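You operate a simulated robot arm through the tools that you are given. There is no shell and no other tool. Be economical: measure what you need, move in short steps, check, and stop when the job is done.

The job below is to be done with a simulated robot arm. You get a single attempt, and the scene is never put back.

Task
Take the tall pink tank and put it on top of the beige brown parcel.
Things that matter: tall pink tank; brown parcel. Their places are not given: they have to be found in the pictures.

It is judged by the outcome, as a careful person would: the job done as asked, and still so three seconds after it is handed in. It fails if anything else is knocked over, pushed out of place, dropped, spilled or broken.

Robot
A 7-joint arm with a two-finger parallel gripper, fixed in place. Base frame: the origin is at the foot of the arm, x ahead of it, y to its left, z up; the work surface is at about z = 76. Units: cm, degrees, N and s.
With the tool pointing down near the work surface it reaches from about 20 to 68 cm from the base axis. Its first joint turns from -66.0 to 66.0 degrees. Payload 2.4 kg.
The TCP is the grasp point between the finger pads, 3 cm short of the fingertips. In the tool frame z runs along the fingers and y along their closing line. Largest opening 9.4 cm; finger width 2.8, thickness 1; the body of the gripper, 5 by 9.6 cm, starts 5.5 cm behind the TCP.
Orientation is that of the tool frame in the base frame, as a unit quaternion [x, y, z, w]. With the fingers straight down and closing along the base's y, the tool's x points along the base's -x, its y along +y and its z along -z.

Tools
- The arm moves only by the tool arm_command. Its argument "plan" is a list of rows, each a list of 5 numbers: the shift along the tool's x, y, z in units of 100 mm (1.0 is 100 mm), then the turn about the tool's z in units of 45 degrees (1.0 is 45 degrees), then the finger opening in cm, from 0 to 9.4. In form: [[dx, dy, dz, twist, grip], ...]. A call has 1 to 10 rows; each row is the pose to reach, as a shift and turn from the pose commanded when the call began, along the tool's axes at that moment. A call with a number of a shift or a turn outside -1 to 1 is refused whole. Rows are played at 5 a second. More than 5 cm and 8.6 degrees between two rows, or a gripper value outside its range, and nothing of the call is played. A pose out of reach is approached as far as the arm can. The call stops where the force on the tool passes 40 N (or 10 N more than at its start, if that is more) or the arm is blocked; 0.2 s more then pass. The fingers move at their own pace (about 15.3 cm/s each) and stop on an object; they squeeze with about 39 N. The grip force told is the motor's: it shows also when the fingers shut on nothing. Time passes only in rows, and 0.2 s behind the last, so rows that repeat a pose let the fingers close. The reply holds the time, the measured pose of the TCP, the force on the tool along the base axes, the opening and the grip force, in the units named above and with some noise, and new pictures: "show" is both (left out), scene, wrist or none.
- Cameras (640 x 400 px; columns grow to the right, rows downward): "scene" is fixed at [4.15, 49.08, 143.02]; the picture's right is [-0.64, -0.77, 0.00], its down [-0.55, 0.45, -0.71] and it looks along [0.54, -0.45, -0.71] (base axes); focal length 312 px, centre (320, 200). "wrist" rides on the gripper at [-3.7, 0, -5.8] in the tool frame; the picture's right is [0.00, -1.00, 0.00], its down [0.97, 0.00, -0.24] and it looks along [0.24, 0.00, 0.97] (tool axes); focal length 218 px, centre (320, 200).
- pixel_to_xyz(camera, pixels): for up to 12 pixels [column, row] of the newest picture of that camera ("zoom" is the newest enlarged one), the place [x, y, z] in the base frame of the surface seen there, good to about 0.3 cm. The clock stands still meanwhile.
- zoom(camera, box): a new picture of the part [left, top, right, bottom] of that camera's present view, enlarged. The clock stands still meanwhile.
- sign_off(): hands the job in; it is judged then, once.

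Keep the steps short. Do not move on a guess: measure, check each grasp and each placing, and mend mistakes. In all there are 60 turns and 120 pictures (those below and enlarged ones count). Leave the gripper open and the arm clear of the work at the hand-in unless told otherwise, and finish with a single line.

The tools are called by a JSON object that holds its "name" and its "arguments". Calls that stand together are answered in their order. arm_command: Moves the arm, as the interface text tells. Its arguments: {"type":"object","properties":{"plan":{"type":"array"},"show":{"type":"string","enum":["both","scene","wrist","none"]}},"required":["plan"]} The other tools are called the same way: pixel_to_xyz (camera, pixels) gives the place of the surface under pixels of a picture; zoom (camera, box) takes an enlarged picture of a part of a camera's view; sign_off () hands the job in.

At the start:

```text
time: 0.0
ee_pos: [39.53, 12.69, 106.13]
orientation: [0.0, 1.0, 0.0, 0.001]
force: [-0.4, 0.1, 0.5]
opening: 9.41
gripper_force: 0.1
```

scene: 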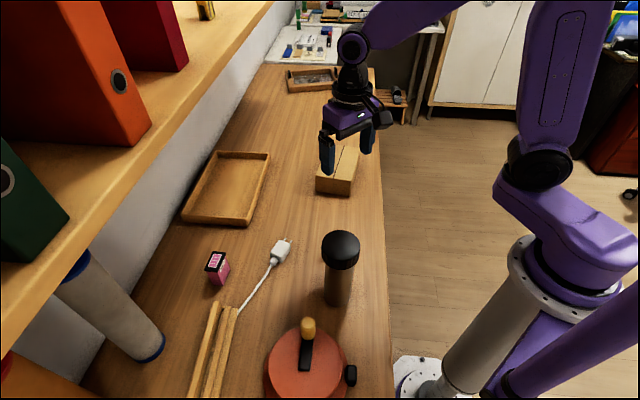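
wrist: 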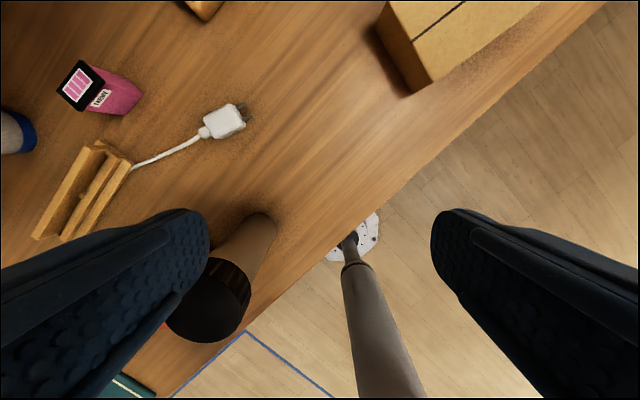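

The pink ink tank is near scene (217,267) and the brown parcel near (338,172). I'll enlarge both and measure them.

{"name": "zoom", "arguments": {"camera": "scene", "box": [180, 230, 260, 300]}}

{"name": "zoom", "arguments": {"camera": "scene", "box": [290, 120, 390, 210]}}

{"name": "pixel_to_xyz", "arguments": {"camera": "scene", "pixels": [[210, 253], [224, 255], [206, 269], [217, 272], [211, 284], [229, 276], [317, 174], [351, 181], [350, 195], [356, 150], [335, 172], [245, 275]]}}

{"name": "pixel_to_xyz", "arguments": {"camera": "wrist", "pixels": [[80, 62], [103, 75], [60, 85], [80, 108], [140, 95], [390, 5], [430, 80], [412, 45], [465, 5], [540, 3], [78, 85], [118, 95]]}}

```text
5.71 times, centred on (220, 265) of scene
```

zoom: 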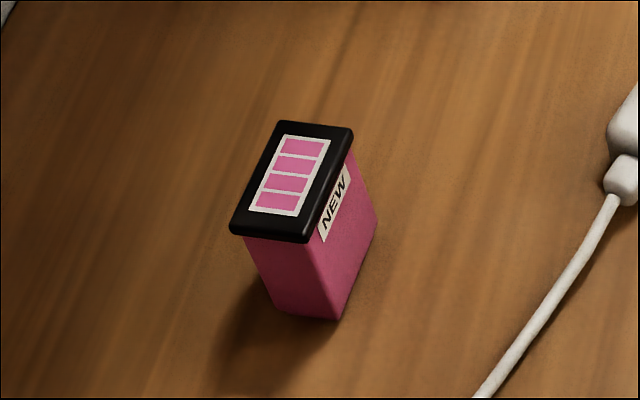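

```text
4.44 times, centred on (340, 165) of scene
```

zoom: 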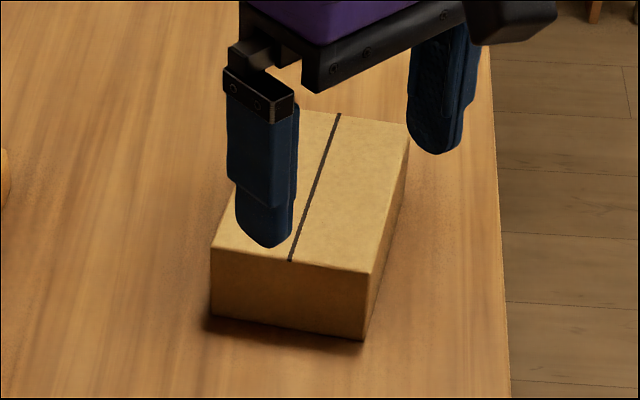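

```text
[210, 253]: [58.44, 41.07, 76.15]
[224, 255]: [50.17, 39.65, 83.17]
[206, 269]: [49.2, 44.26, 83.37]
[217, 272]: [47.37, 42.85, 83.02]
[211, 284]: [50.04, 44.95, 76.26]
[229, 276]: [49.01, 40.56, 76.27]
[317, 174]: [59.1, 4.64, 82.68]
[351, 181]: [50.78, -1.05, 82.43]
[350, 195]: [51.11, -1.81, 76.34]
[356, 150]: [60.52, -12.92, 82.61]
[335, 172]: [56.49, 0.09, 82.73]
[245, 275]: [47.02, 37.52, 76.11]
```

```text
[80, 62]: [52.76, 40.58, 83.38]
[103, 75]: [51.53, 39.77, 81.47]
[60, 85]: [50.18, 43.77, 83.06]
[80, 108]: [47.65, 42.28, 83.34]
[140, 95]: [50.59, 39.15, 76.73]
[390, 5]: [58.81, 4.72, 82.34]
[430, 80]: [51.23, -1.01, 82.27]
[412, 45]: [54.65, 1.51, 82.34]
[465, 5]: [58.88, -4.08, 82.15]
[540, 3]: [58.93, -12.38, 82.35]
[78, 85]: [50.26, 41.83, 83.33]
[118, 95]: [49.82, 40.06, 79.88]
```

The tank has its top at z≈83.3, centre about (50, 41.9), and is roughly 4 x 2.6 cm. Before going there I'll check how far the shelf overhangs, plus finer cap corners at scene (213.6,251.4), (225.6,252.8), (204.6,270.3) and (217.8,272).

{"name": "pixel_to_xyz", "arguments": {"camera": "scene", "pixels": [[214, 253], [225, 254], [206, 269.5], [217.5, 271], [260, 20], [180, 140], [90, 245], [50, 210], [100, 270], [150, 350], [217, 262], [15, 325]]}}

{"name": "pixel_to_xyz", "arguments": {"camera": "wrist", "pixels": [[81, 64], [103, 83], [60, 86], [80, 108], [104, 78], [20, 135], [190, 3], [95, 150]]}}

```text
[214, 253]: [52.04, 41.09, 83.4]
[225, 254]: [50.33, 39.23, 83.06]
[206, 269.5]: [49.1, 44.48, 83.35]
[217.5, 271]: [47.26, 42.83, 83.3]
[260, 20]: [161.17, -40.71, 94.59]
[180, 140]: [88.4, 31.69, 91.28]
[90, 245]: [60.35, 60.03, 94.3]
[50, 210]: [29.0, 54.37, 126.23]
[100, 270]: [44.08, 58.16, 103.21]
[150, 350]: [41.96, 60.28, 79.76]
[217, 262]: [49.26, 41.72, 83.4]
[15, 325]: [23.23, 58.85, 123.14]
```

```text
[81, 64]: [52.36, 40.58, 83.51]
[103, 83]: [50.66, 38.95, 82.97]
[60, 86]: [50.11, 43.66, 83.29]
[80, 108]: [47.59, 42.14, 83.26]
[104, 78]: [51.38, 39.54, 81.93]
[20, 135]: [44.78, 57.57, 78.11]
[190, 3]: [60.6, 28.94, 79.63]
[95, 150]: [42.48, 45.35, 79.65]
```

Tank centre ≈ (49.8, 41.7), with the long side along about 130°. Next I'll measure the shelf's front edge so the arm keeps clear of it.

{"name": "pixel_to_xyz", "arguments": {"camera": "scene", "pixels": [[240, 30], [200, 75], [175, 105], [150, 140], [120, 172], [90, 205], [75, 235], [100, 190], [50, 265], [170, 60], [100, 160], [20, 290]]}}

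{"name": "arm_command", "arguments": {"plan": [[0, 0.4, 0, 0, 9.4], [0, 0.8, 0, 0, 9.4]], "show": "both"}}

```text
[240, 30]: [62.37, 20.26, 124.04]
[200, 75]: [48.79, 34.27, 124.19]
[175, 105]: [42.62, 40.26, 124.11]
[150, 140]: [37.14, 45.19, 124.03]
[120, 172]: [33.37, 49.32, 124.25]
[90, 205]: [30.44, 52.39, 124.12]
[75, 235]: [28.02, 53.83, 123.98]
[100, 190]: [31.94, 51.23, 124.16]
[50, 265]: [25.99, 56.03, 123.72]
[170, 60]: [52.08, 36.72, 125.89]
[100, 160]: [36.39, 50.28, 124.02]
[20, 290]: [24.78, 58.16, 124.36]
```

```text
time: 0.6
ee_pos: [39.47, 20.65, 106.39]
orientation: [0.0, 1.0, 0.0, 0.001]
force: [-0.2, 0.5, 0.4]
opening: 9.41
gripper_force: 0.0
```

scene: 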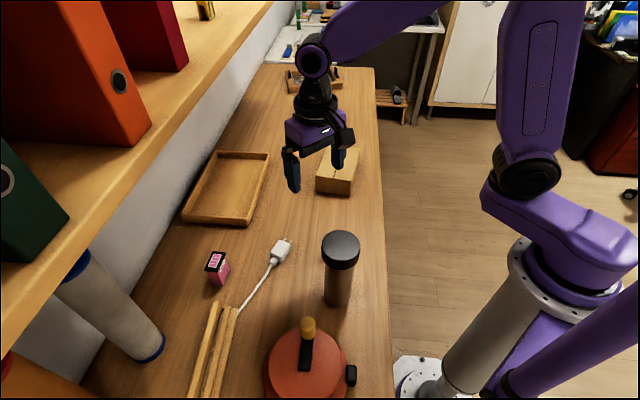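
wrist: 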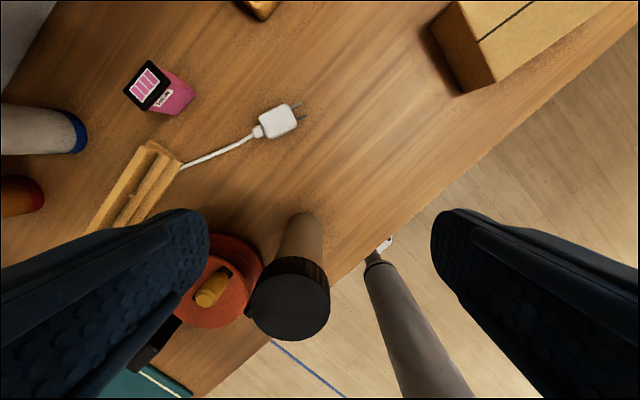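

The shelf's front edge runs along x+y≈83 at z≈124, and the tank sits about 6 cm behind it, so I must lower before going under. I'll measure the shelf's lower edge and the bottle and plug heights.

{"name": "pixel_to_xyz", "arguments": {"camera": "scene", "pixels": [[340, 245], [324, 250], [357, 255], [340, 300], [308, 325], [270, 6], [225, 60], [195, 97], [150, 155], [280, 252], [235, 310], [210, 310]]}}

{"name": "zoom", "arguments": {"camera": "scene", "box": [40, 60, 280, 290]}}

```text
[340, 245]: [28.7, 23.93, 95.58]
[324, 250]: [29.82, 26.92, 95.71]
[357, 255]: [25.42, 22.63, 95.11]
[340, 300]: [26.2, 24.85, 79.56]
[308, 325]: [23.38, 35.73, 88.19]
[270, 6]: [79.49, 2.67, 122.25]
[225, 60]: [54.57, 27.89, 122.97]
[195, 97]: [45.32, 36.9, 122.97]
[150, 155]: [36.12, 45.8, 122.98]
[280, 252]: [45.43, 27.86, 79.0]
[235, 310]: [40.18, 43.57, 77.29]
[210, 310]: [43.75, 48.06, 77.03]
```

```text
1.74 times, centred on (160, 175) of scene
```

zoom: 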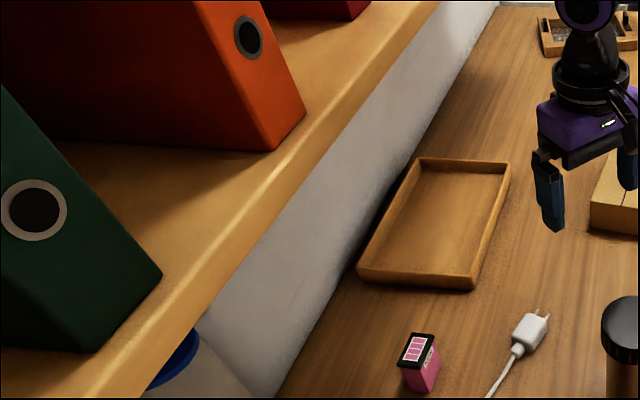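

The shelf underside is at about 121–122, and the bottle at (28,24.5) tops out at 95.6. I'll move to about (45.5, 24.7) and come down 10 cm, still in front of the shelf.

{"name": "arm_command", "arguments": {"plan": [[-0.3, 0.2, 0, 0, 9.4], [-0.6, 0.4, 0.1, 0, 9.4], [-0.6, 0.4, 0.5, 0, 9.4], [-0.6, 0.4, 0.9, 0, 9.4], [-0.6, 0.4, 1.0, 0, 9.4]], "show": "scene"}}

{"name": "arm_command", "arguments": {"plan": [[0, 0, 0.4, -0.15, 9.4], [0, 0, 0.8, -0.3, 9.4], [0, 0, 0.8, -0.45, 9.4], [0, 0, 0.8, -0.6, 9.4], [0, 0, 0.8, -0.75, 9.4], [0, 0, 0.8, -0.89, 9.4]]}}

```text
time: 1.8
ee_pos: [45.57, 24.8, 96.14]
orientation: [0.0, 1.0, 0.0, 0.0]
force: [0.0, -0.2, 1.0]
opening: 9.39
gripper_force: 0.0
```

scene: 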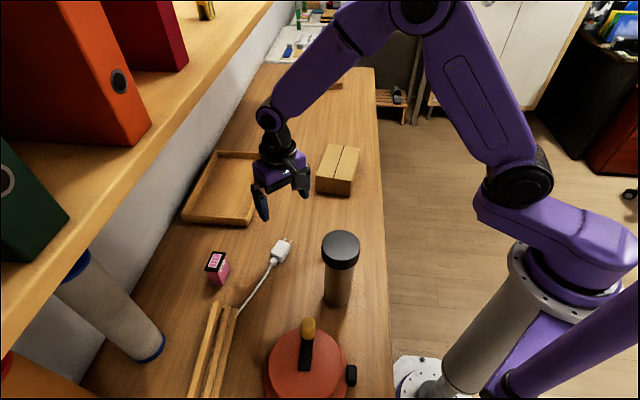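

```text
time: 3.2
ee_pos: [45.59, 24.7, 88.12]
orientation: [-0.343, 0.939, 0.001, 0.001]
force: [-0.1, 0.3, 0.1]
opening: 9.41
gripper_force: 0.0
```

scene: 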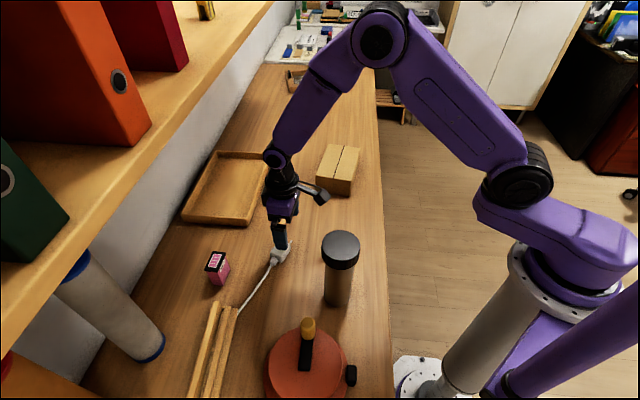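
wrist: 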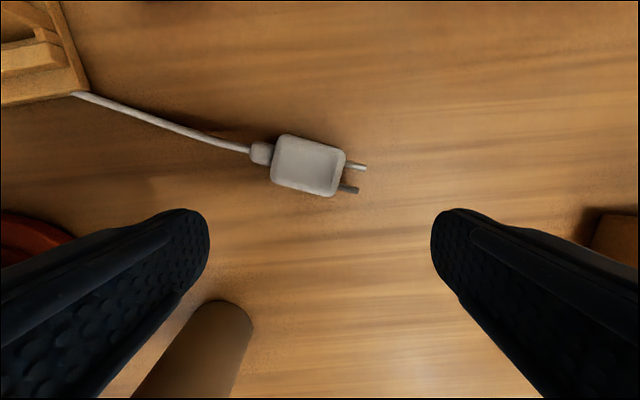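

The tool is at the planned angle, closing along 130°, with z 88. Next: check the height of the wrist and forearm at scene (275,150) against the shelf at about 121, then go halfway to the tank.

{"name": "pixel_to_xyz", "arguments": {"camera": "scene", "pixels": [[278, 157], [282, 175], [285, 130], [300, 105], [320, 75], [275, 140]]}}

{"name": "arm_command", "arguments": {"plan": [[-0.23, 0.17, 0, 0, 9.4], [-0.47, 0.34, 0, 0, 9.4], [-0.7, 0.52, 0, 0, 9.4], [-0.7, 0.52, 0, 0, 9.4]]}}

```text
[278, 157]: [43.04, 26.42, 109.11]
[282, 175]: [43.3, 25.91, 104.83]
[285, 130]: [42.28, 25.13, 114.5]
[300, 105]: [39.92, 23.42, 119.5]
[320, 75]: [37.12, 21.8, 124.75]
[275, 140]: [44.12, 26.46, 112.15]
```

```text
time: 4.2
ee_pos: [47.55, 33.19, 88.23]
orientation: [-0.343, 0.939, 0.001, 0.0]
force: [-0.5, -0.3, 0.8]
opening: 9.39
gripper_force: 0.1
```

scene: 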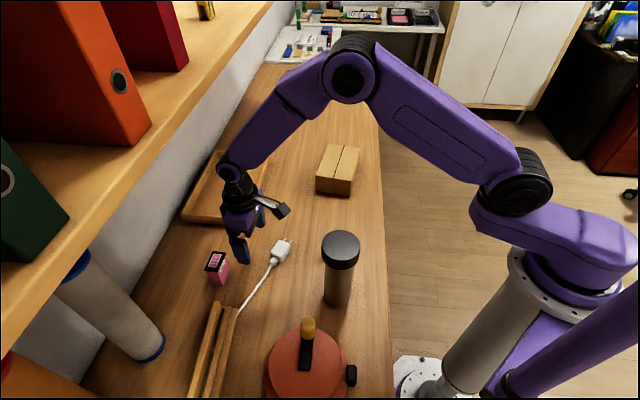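
wrist: 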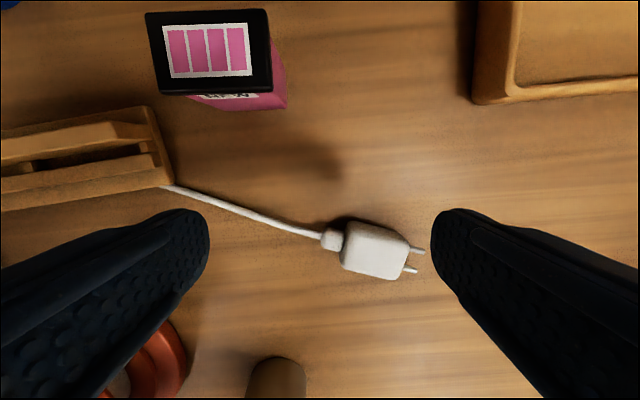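

The tank is in view squarely at wrist (210,52). Because the forearm would be tight under the shelf, I'd like to lower here and slide in with the fingers straddling the tank. I'll measure cap corners, the holder corner near (150,110) and the tray first.

{"name": "pixel_to_xyz", "arguments": {"camera": "wrist", "pixels": [[150, 16], [266, 12], [161, 92], [270, 90], [148, 112], [170, 180], [100, 112], [480, 95], [375, 245], [205, 50]]}}

{"name": "pixel_to_xyz", "arguments": {"camera": "scene", "pixels": [[235, 165], [245, 150], [265, 125], [290, 95], [222, 160], [240, 128]]}}

```text
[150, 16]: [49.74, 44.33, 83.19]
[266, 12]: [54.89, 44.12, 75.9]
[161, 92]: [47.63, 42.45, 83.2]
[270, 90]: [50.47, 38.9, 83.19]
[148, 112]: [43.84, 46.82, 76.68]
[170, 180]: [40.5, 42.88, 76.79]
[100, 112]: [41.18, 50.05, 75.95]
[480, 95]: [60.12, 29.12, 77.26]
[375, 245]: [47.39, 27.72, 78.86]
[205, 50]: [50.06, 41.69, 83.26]
```

```text
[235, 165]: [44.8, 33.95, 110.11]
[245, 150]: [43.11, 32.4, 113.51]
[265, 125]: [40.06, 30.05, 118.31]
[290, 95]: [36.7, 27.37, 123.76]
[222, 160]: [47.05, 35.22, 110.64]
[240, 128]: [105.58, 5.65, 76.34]
```

Cap centre is ≈ (49.9, 41.7); I am 7.3 cm short radially and 5.0 cm off sideways. The holder lies 7 cm or more sideways, so a 7 cm opening clears it. I'll shift sideways, then lower to z≈81.6 in front of the tank.

{"name": "arm_command", "arguments": {"plan": [[0, 0.25, 0, 0, 7], [0, 0.5, 0, 0, 7], [0, 0.5, 0.33, 0, 7], [0, 0.5, 0.66, 0, 7], [0, 0.5, 0.66, 0, 7]]}}

```text
time: 5.4
ee_pos: [44.25, 37.11, 81.7]
orientation: [-0.343, 0.939, 0.0, 0.0]
force: [0.5, -0.6, 0.4]
opening: 7.0
gripper_force: 0.0
```

scene: 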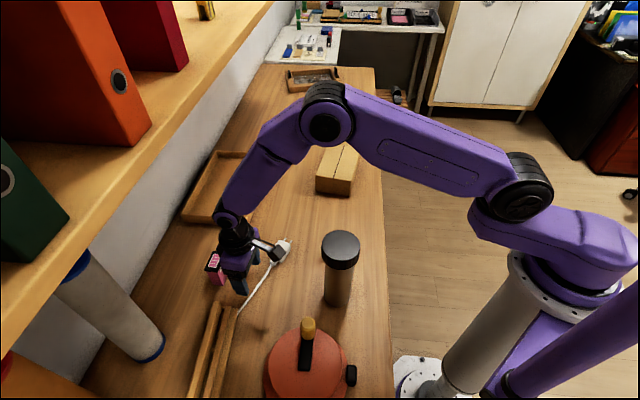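
wrist: 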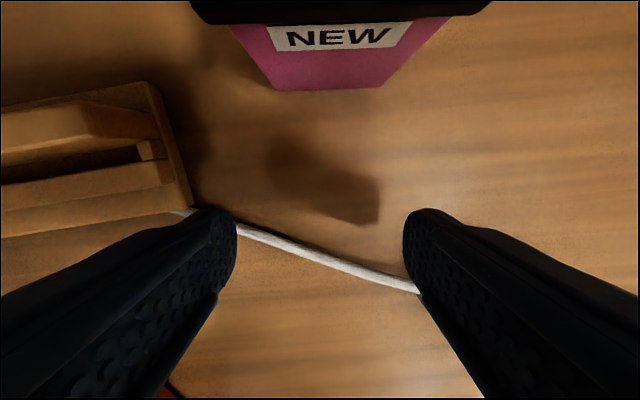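

Aligned: the tank is centred between the fingers at wrist column ≈330. I'll slide 4 cm forward first and check for contact.

{"name": "arm_command", "arguments": {"plan": [[-0.2, 0, 0, 0, 7], [-0.4, 0, 0, 0, 7]]}}

```text
time: 6.0
ee_pos: [47.24, 39.56, 81.48]
orientation: [-0.343, 0.939, -0.001, 0.0]
force: [-0.2, -0.5, -0.4]
opening: 7.0
gripper_force: 0.1
```

scene: 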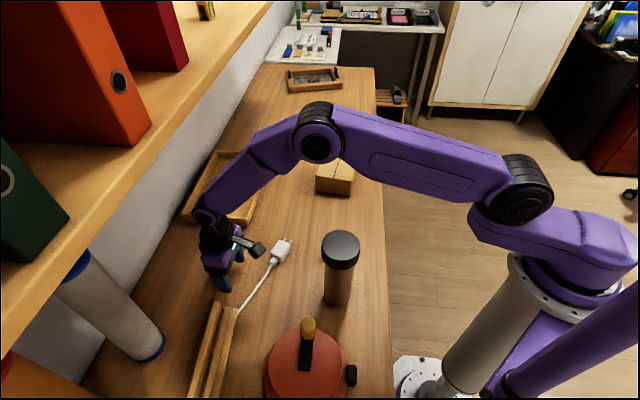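
wrist: 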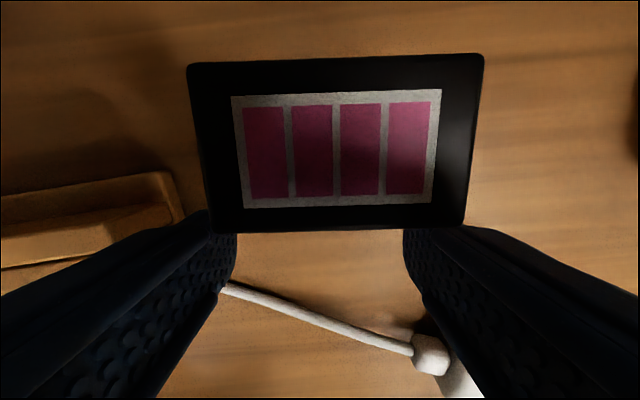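

No contact. The cap centre is slightly right (column 337, ≈0.3 cm). I'll slide the remaining 3.3 cm with that correction.

{"name": "arm_command", "arguments": {"plan": [[0, -0.03, 0, 0, 7], [-0.17, -0.03, 0, 0, 7], [-0.33, -0.03, 0, 0, 7], [-0.33, -0.03, 0, 0, 7]]}}

```text
time: 7.0
ee_pos: [50.01, 41.3, 81.69]
orientation: [-0.342, 0.94, 0.0, 0.001]
force: [-0.5, -0.3, -0.3]
opening: 7.02
gripper_force: 0.1
```

scene: 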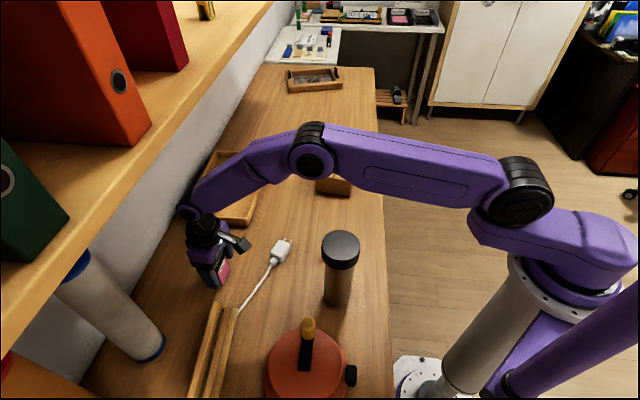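
wrist: 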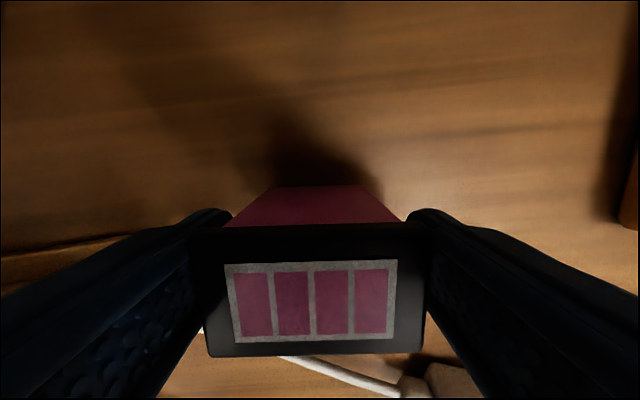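

The tank is between the fingers and about 0.3 cm further out than the pads' centre. I'll nudge 0.3 cm and close.

{"name": "arm_command", "arguments": {"plan": [[-0.03, 0, 0, 0, 7], [-0.03, 0, 0, 0, 5], [-0.03, 0, 0, 0, 4], [-0.03, 0, 0, 0, 3], [-0.03, 0, 0, 0, 3], [-0.03, 0, 0, 0, 3]]}}

```text
time: 8.4
ee_pos: [50.17, 41.58, 81.48]
orientation: [-0.343, 0.939, 0.001, 0.0]
force: [-1.1, -0.1, 3.3]
opening: 5.59
gripper_force: 39.0
```

scene: 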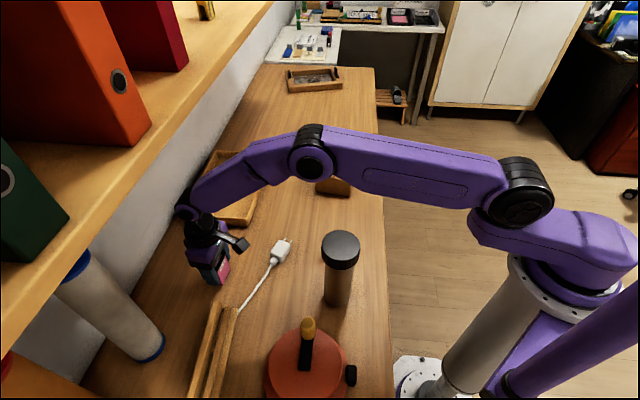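
wrist: 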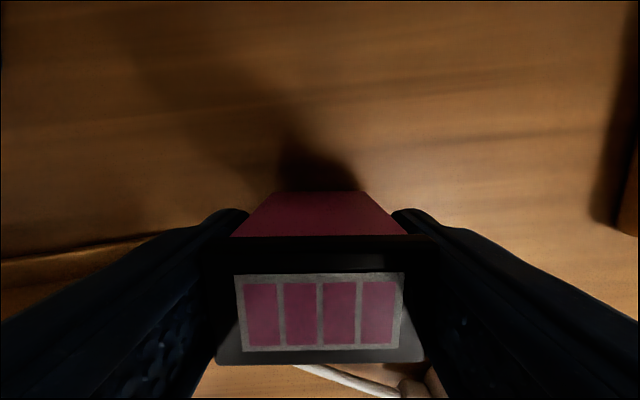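

Gripped: opening 5.59 at 39 N. I'll lift 1.5 cm with the grip held and check.

{"name": "arm_command", "arguments": {"plan": [[0, 0, -0.05, 0, 3], [0, 0, -0.1, 0, 3], [0, 0, -0.15, 0, 3], [0, 0, -0.15, 0, 3]]}}

{"name": "zoom", "arguments": {"camera": "scene", "box": [160, 180, 280, 310]}}

```text
time: 9.4
ee_pos: [50.2, 41.7, 83.22]
orientation: [-0.343, 0.939, 0.0, 0.0]
force: [0.0, 0.0, -1.1]
opening: 5.55
gripper_force: 39.2
```

scene: 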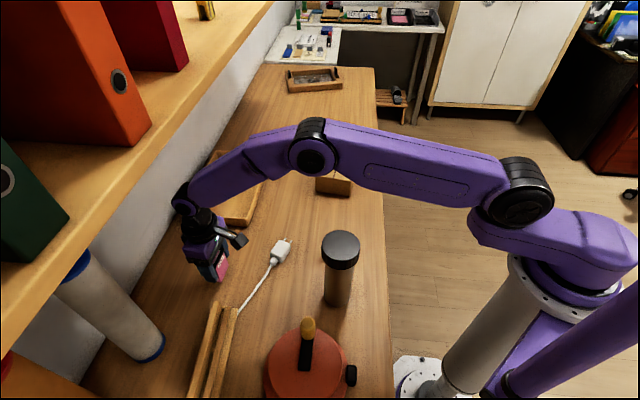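
wrist: 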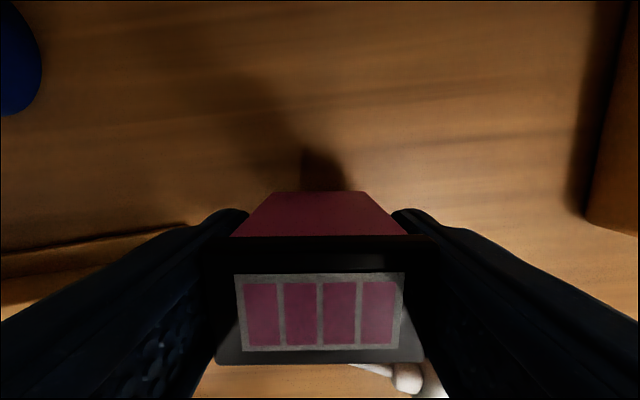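

```text
3.08 times, centred on (220, 245) of scene
```

zoom: 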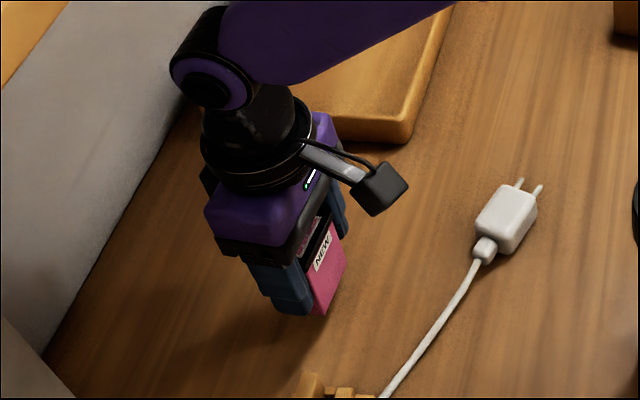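

The tank hangs straight and clear of the table. I'll retreat from under the shelf along the same line, rising gently.

{"name": "arm_command", "arguments": {"plan": [[0.2, 0, 0, 0, 3], [0.4, 0, -0.05, 0, 3], [0.6, 0, -0.15, 0, 3], [0.8, 0, -0.3, 0, 3], [1.0, 0, -0.5, 0, 3], [1.0, 0, -0.6, 0, 3]]}}

```text
time: 10.8
ee_pos: [42.77, 35.23, 89.1]
orientation: [-0.341, 0.94, 0.0, 0.0]
force: [0.0, 0.0, -0.4]
opening: 5.57
gripper_force: 39.5
```

scene: 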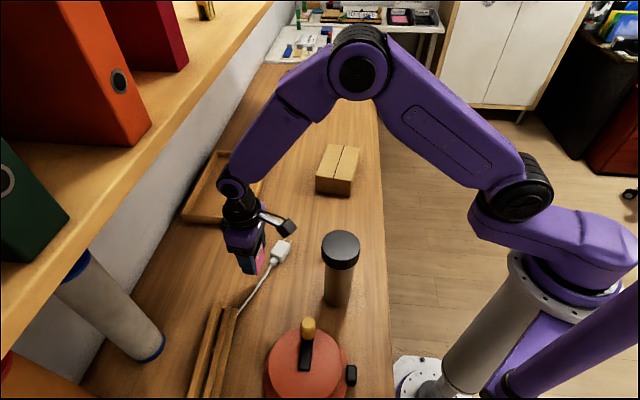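
wrist: 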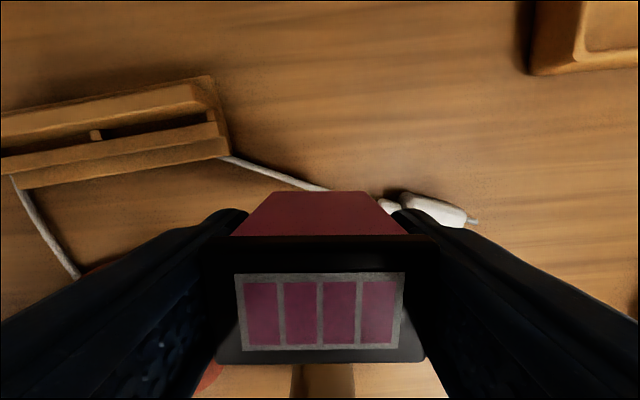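

Still held. The parcel is now fully visible, so I'll enlarge it to get its top corners.

{"name": "zoom", "arguments": {"camera": "scene", "box": [300, 130, 380, 205]}}

{"name": "pixel_to_xyz", "arguments": {"camera": "scene", "pixels": [[317, 174], [351, 180.5], [358.5, 149], [329, 145], [338, 163], [333, 176], [344, 147]]}}

```text
5.33 times, centred on (340, 168) of scene
```

zoom: 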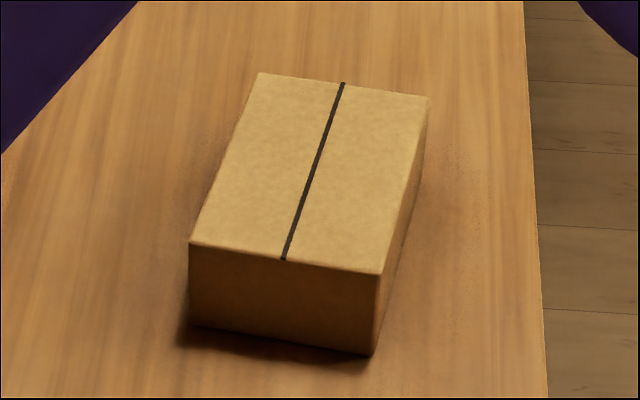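

```text
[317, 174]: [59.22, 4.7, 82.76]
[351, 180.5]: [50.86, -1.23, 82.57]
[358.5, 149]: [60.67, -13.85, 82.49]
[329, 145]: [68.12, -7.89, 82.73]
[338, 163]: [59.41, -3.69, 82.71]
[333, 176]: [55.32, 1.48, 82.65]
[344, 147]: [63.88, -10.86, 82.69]
```

Parcel top centre ≈ (59.6, -4.6), z 82.65, and its long axis is already parallel to the tank's. I'll carry it straight there in steps of about 10 cm, raised to z≈95.

{"name": "arm_command", "arguments": {"plan": [[0.1, -0.33, -0.05, 0, 3], [0.2, -0.66, -0.3, 0, 3], [0.31, -1.0, -0.6, 0, 3], [0.31, -1.0, -0.6, 0, 3]], "show": "scene"}}

{"name": "arm_command", "arguments": {"plan": [[0.1, -0.33, 0, 0, 3], [0.2, -0.66, 0, 0, 3], [0.31, -1.0, 0, 0, 3], [0.31, -1.0, 0, 0, 3]], "show": "scene"}}

{"name": "arm_command", "arguments": {"plan": [[0.1, -0.33, 0, 0, 3], [0.2, -0.66, 0, 0, 3], [0.31, -1.0, 0, 0, 3], [0.31, -1.0, 0, 0, 3]]}}

```text
time: 11.8
ee_pos: [46.45, 25.4, 95.16]
orientation: [-0.342, 0.94, 0.0, 0.0]
force: [-0.1, 0.1, -1.0]
opening: 5.57
gripper_force: 39.2
```

scene: 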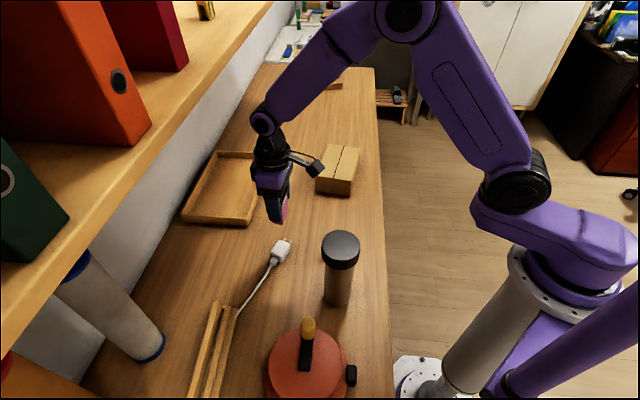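

```text
time: 12.8
ee_pos: [50.72, 15.96, 95.24]
orientation: [-0.343, 0.939, 0.0, 0.0]
force: [0.1, -0.5, -1.2]
opening: 5.55
gripper_force: 38.9
```

scene: 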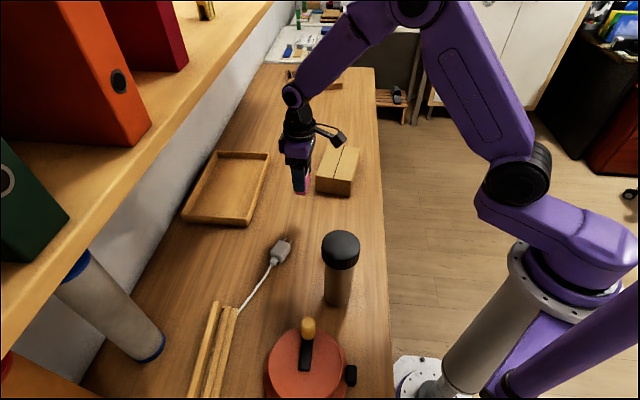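

```text
time: 13.8
ee_pos: [54.96, 6.13, 95.05]
orientation: [-0.342, 0.94, 0.001, 0.0]
force: [0.3, 0.0, -1.1]
opening: 5.55
gripper_force: 39.2
```

scene: 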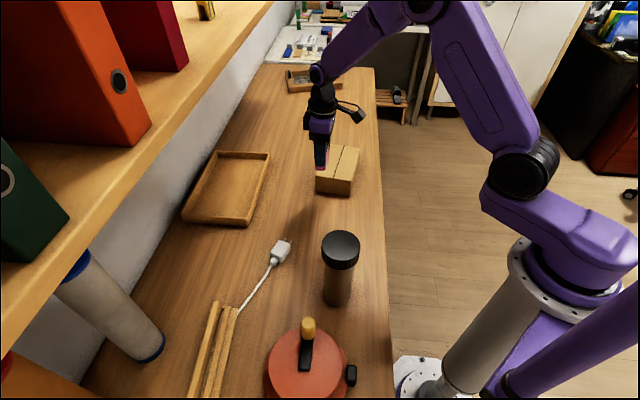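
wrist: 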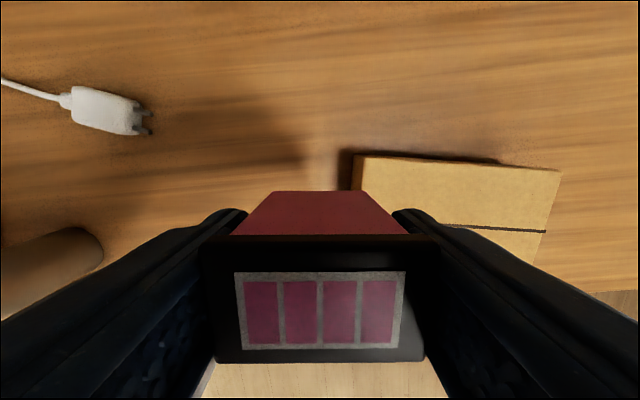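

On course at (55.0, 6.1). Remaining shift is about 3.3 cm in tool x and -11.2 cm in tool y; I'll do it in two calls, then come down to z≈90.

{"name": "arm_command", "arguments": {"plan": [[0.1, -0.33, 0, 0, 3], [0.2, -0.66, 0, 0, 3], [0.33, -1.0, 0, 0, 3], [0.33, -1.0, 0, 0, 3]], "show": "none"}}

{"name": "arm_command", "arguments": {"plan": [[0, -0.12, 0, 0, 3], [0, -0.12, 0.25, 0, 3], [0, -0.12, 0.5, 0, 3], [0, -0.12, 0.5, 0, 3]]}}

{"name": "zoom", "arguments": {"camera": "scene", "box": [290, 90, 400, 205]}}

```text
time: 14.8
ee_pos: [58.81, -3.53, 95.03]
orientation: [-0.343, 0.939, 0.0, 0.0]
force: [0.2, -0.3, -1.2]
opening: 5.57
gripper_force: 38.8
```

```text
time: 15.8
ee_pos: [59.41, -4.36, 90.25]
orientation: [-0.343, 0.939, 0.0, 0.0]
force: [0.6, 0.5, -1.3]
opening: 5.57
gripper_force: 39.3
```

scene: 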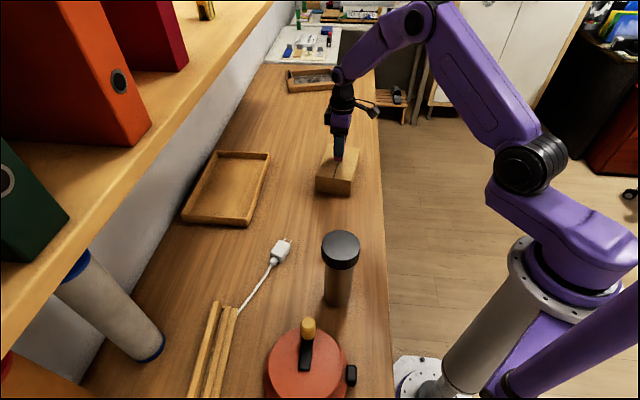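
wrist: 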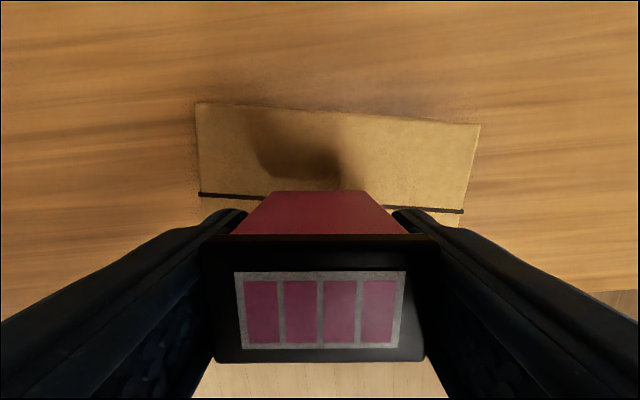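

```text
3.48 times, centred on (345, 148) of scene
```

zoom: 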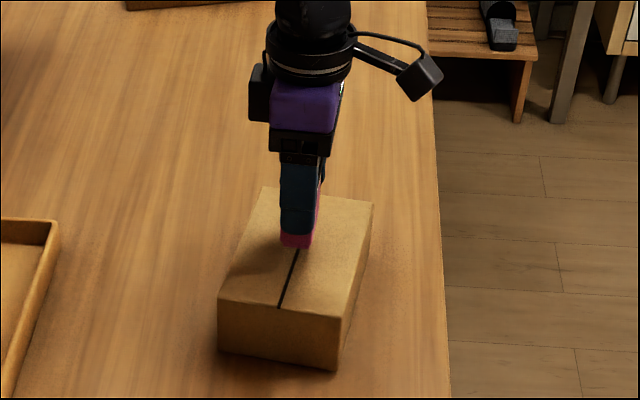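

The tank is over the middle of the parcel, about 2 cm above it. I'll lower in small steps to just above contact (z≈88.2).

{"name": "arm_command", "arguments": {"plan": [[0, 0, 0.06, 0, 3], [0, 0, 0.12, 0, 3], [0, 0, 0.17, 0, 3], [0, 0, 0.2, 0, 3], [0, 0, 0.2, 0, 3]], "show": "wrist"}}

{"name": "zoom", "arguments": {"camera": "scene", "box": [300, 120, 380, 200]}}

```text
time: 17.0
ee_pos: [59.49, -4.58, 88.07]
orientation: [-0.343, 0.939, 0.0, 0.0]
force: [0.3, -0.5, -0.3]
opening: 5.56
gripper_force: 39.1
```

wrist: 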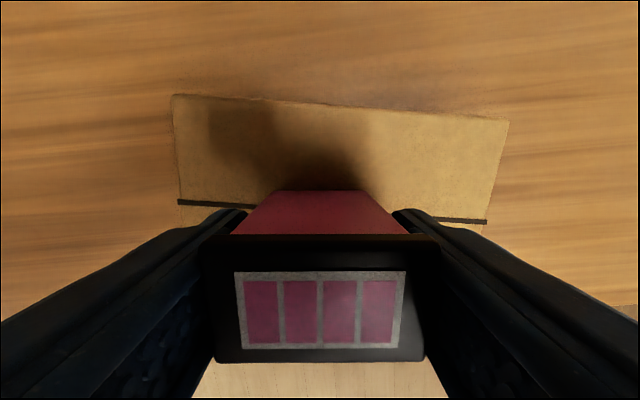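

```text
5.00 times, centred on (340, 160) of scene
```

zoom: 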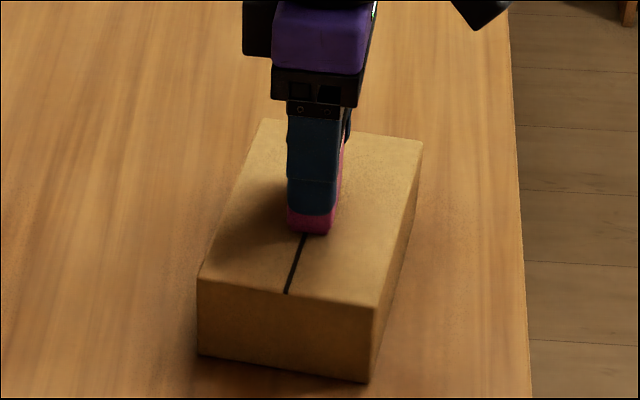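

Force z is still about -0.3, so contact is very near. I'll go down 1 mm at a time watching the force.

{"name": "arm_command", "arguments": {"plan": [[0, 0, 0.01, 0, 3], [0, 0, 0.01, 0, 3]], "show": "none"}}

{"name": "arm_command", "arguments": {"plan": [[0, 0, 0.01, 0, 3], [0, 0, 0.01, 0, 3]], "show": "none"}}

```text
time: 17.6
ee_pos: [59.58, -4.45, 88.06]
orientation: [-0.342, 0.94, 0.0, -0.001]
force: [-4.9, 0.3, 10.6]
opening: 5.58
gripper_force: 39.2
```

```text
time: 18.2
ee_pos: [59.6, -4.43, 88.12]
orientation: [-0.342, 0.94, 0.0, 0.0]
force: [-7.6, -0.6, 25.8]
opening: 5.58
gripper_force: 38.7
```

Firm contact (26 N). I'll back off 1.5 mm to relieve it, then open the fingers gently to 7.5 cm.

{"name": "arm_command", "arguments": {"plan": [[0, 0, -0.015, 0, 3], [0, 0, -0.015, 0, 3]], "show": "none"}}

{"name": "arm_command", "arguments": {"plan": [[0, 0, 0, 0, 5.7], [0, 0, 0, 0, 6.2], [0, 0, 0, 0, 7], [0, 0, 0, 0, 7.5], [0, 0, 0, 0, 7.5]]}}

{"name": "zoom", "arguments": {"camera": "scene", "box": [300, 120, 380, 200]}}

```text
time: 18.8
ee_pos: [59.61, -4.44, 88.11]
orientation: [-0.343, 0.939, 0.0, 0.001]
force: [-2.8, -1.2, 19.6]
opening: 5.58
gripper_force: 39.2
```

```text
time: 20.0
ee_pos: [59.46, -4.32, 87.97]
orientation: [-0.343, 0.939, 0.001, 0.0]
force: [0.5, -0.1, -0.1]
opening: 7.51
gripper_force: 0.0
```

scene: 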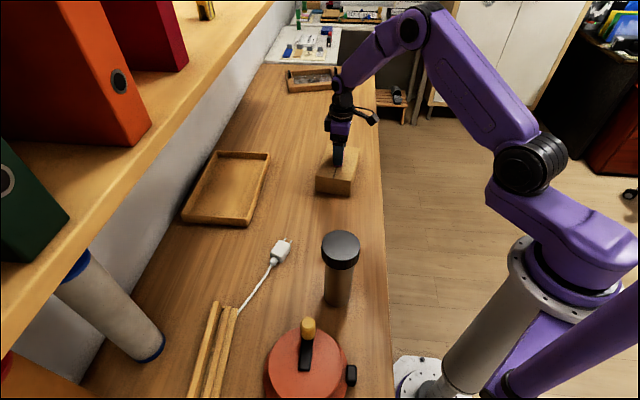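
wrist: 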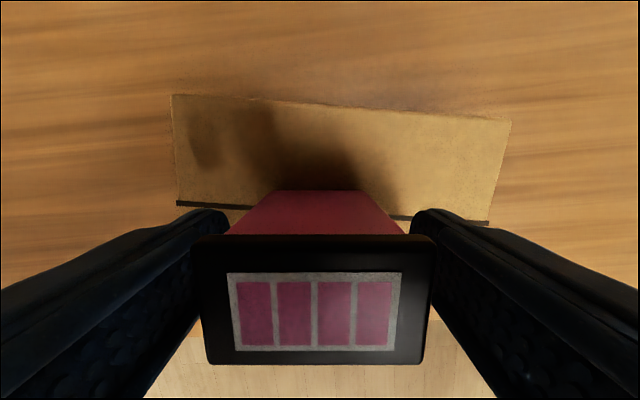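

```text
5.00 times, centred on (340, 160) of scene
```

zoom: 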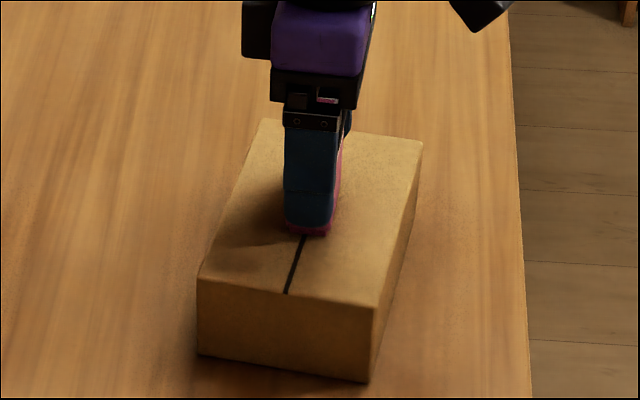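

Released; the tank stands upright. I'll open to 9.4 and rise straight up 10 cm.

{"name": "arm_command", "arguments": {"plan": [[0, 0, 0, 0, 9.4], [0, 0, 0, 0, 9.4], [0, 0, -0.15, 0, 9.4], [0, 0, -0.4, 0, 9.4], [0, 0, -0.7, 0, 9.4], [0, 0, -1.0, 0, 9.4], [0, 0, -1.0, 0, 9.4]]}}

{"name": "arm_command", "arguments": {"plan": [[0.4, 0, 0, 0, 9.4], [0.8, 0, 0, 0, 9.4], [1.0, 0, 0, 0, 9.4], [1.0, 0, 0, 0, 9.4]]}}

{"name": "zoom", "arguments": {"camera": "scene", "box": [300, 120, 380, 200]}}

```text
time: 21.6
ee_pos: [59.47, -4.47, 98.04]
orientation: [-0.342, 0.94, 0.001, 0.0]
force: [-0.4, -0.7, 0.4]
opening: 9.41
gripper_force: 0.1
```

scene: 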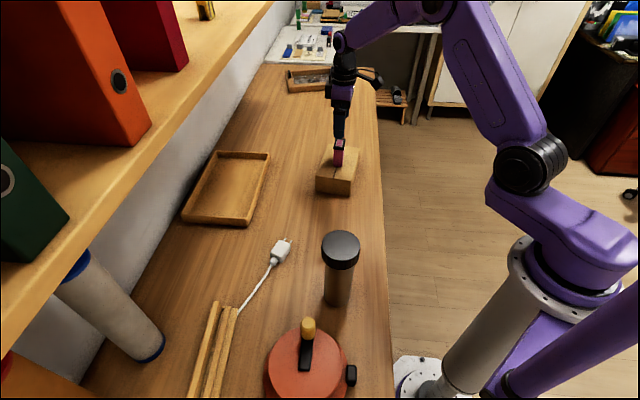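
wrist: 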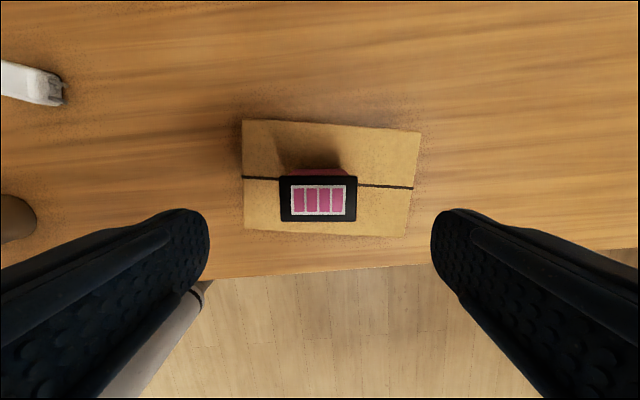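

```text
time: 22.6
ee_pos: [51.75, -10.83, 97.98]
orientation: [-0.343, 0.939, 0.0, 0.0]
force: [0.0, -0.2, 0.3]
opening: 9.41
gripper_force: 0.2
```

scene: 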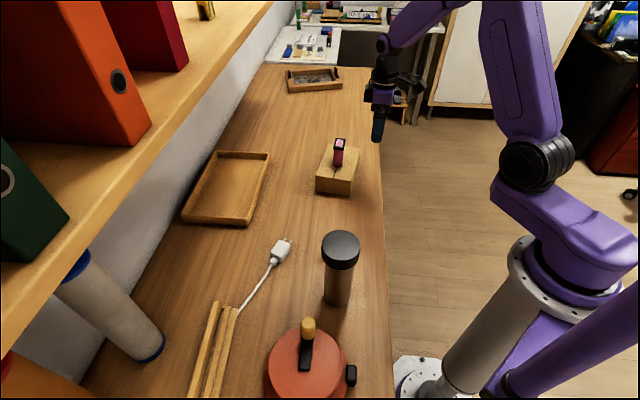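
wrist: 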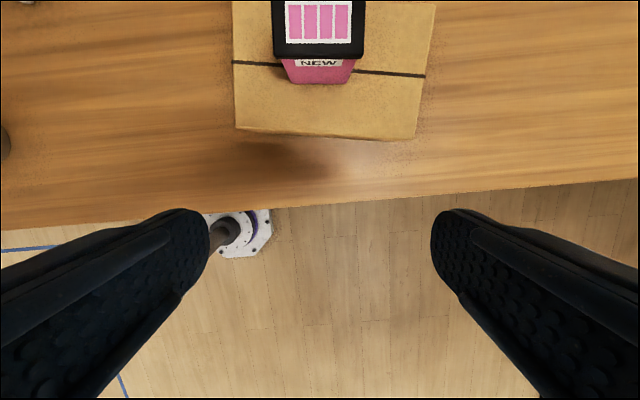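

```text
5.00 times, centred on (340, 160) of scene
```

zoom: 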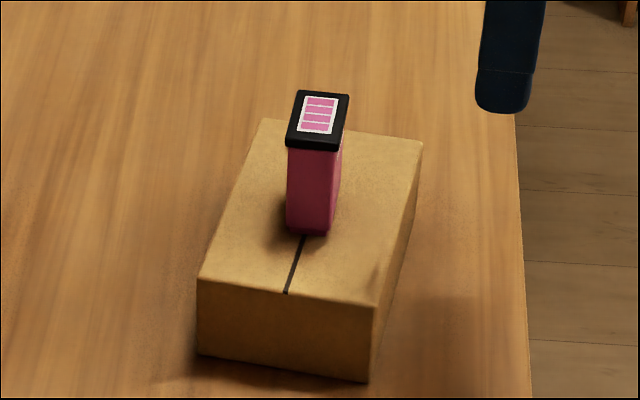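

The tank stands upright at the parcel's centre, the gripper is open and clear, and nothing else has moved. I'm handing it in.

{"name": "sign_off", "arguments": {}}

```text
The job is handed in.
```

The tall pink tank is standing upright on the centre of the brown parcel, nothing else was disturbed, and the gripper is open and clear of the work.
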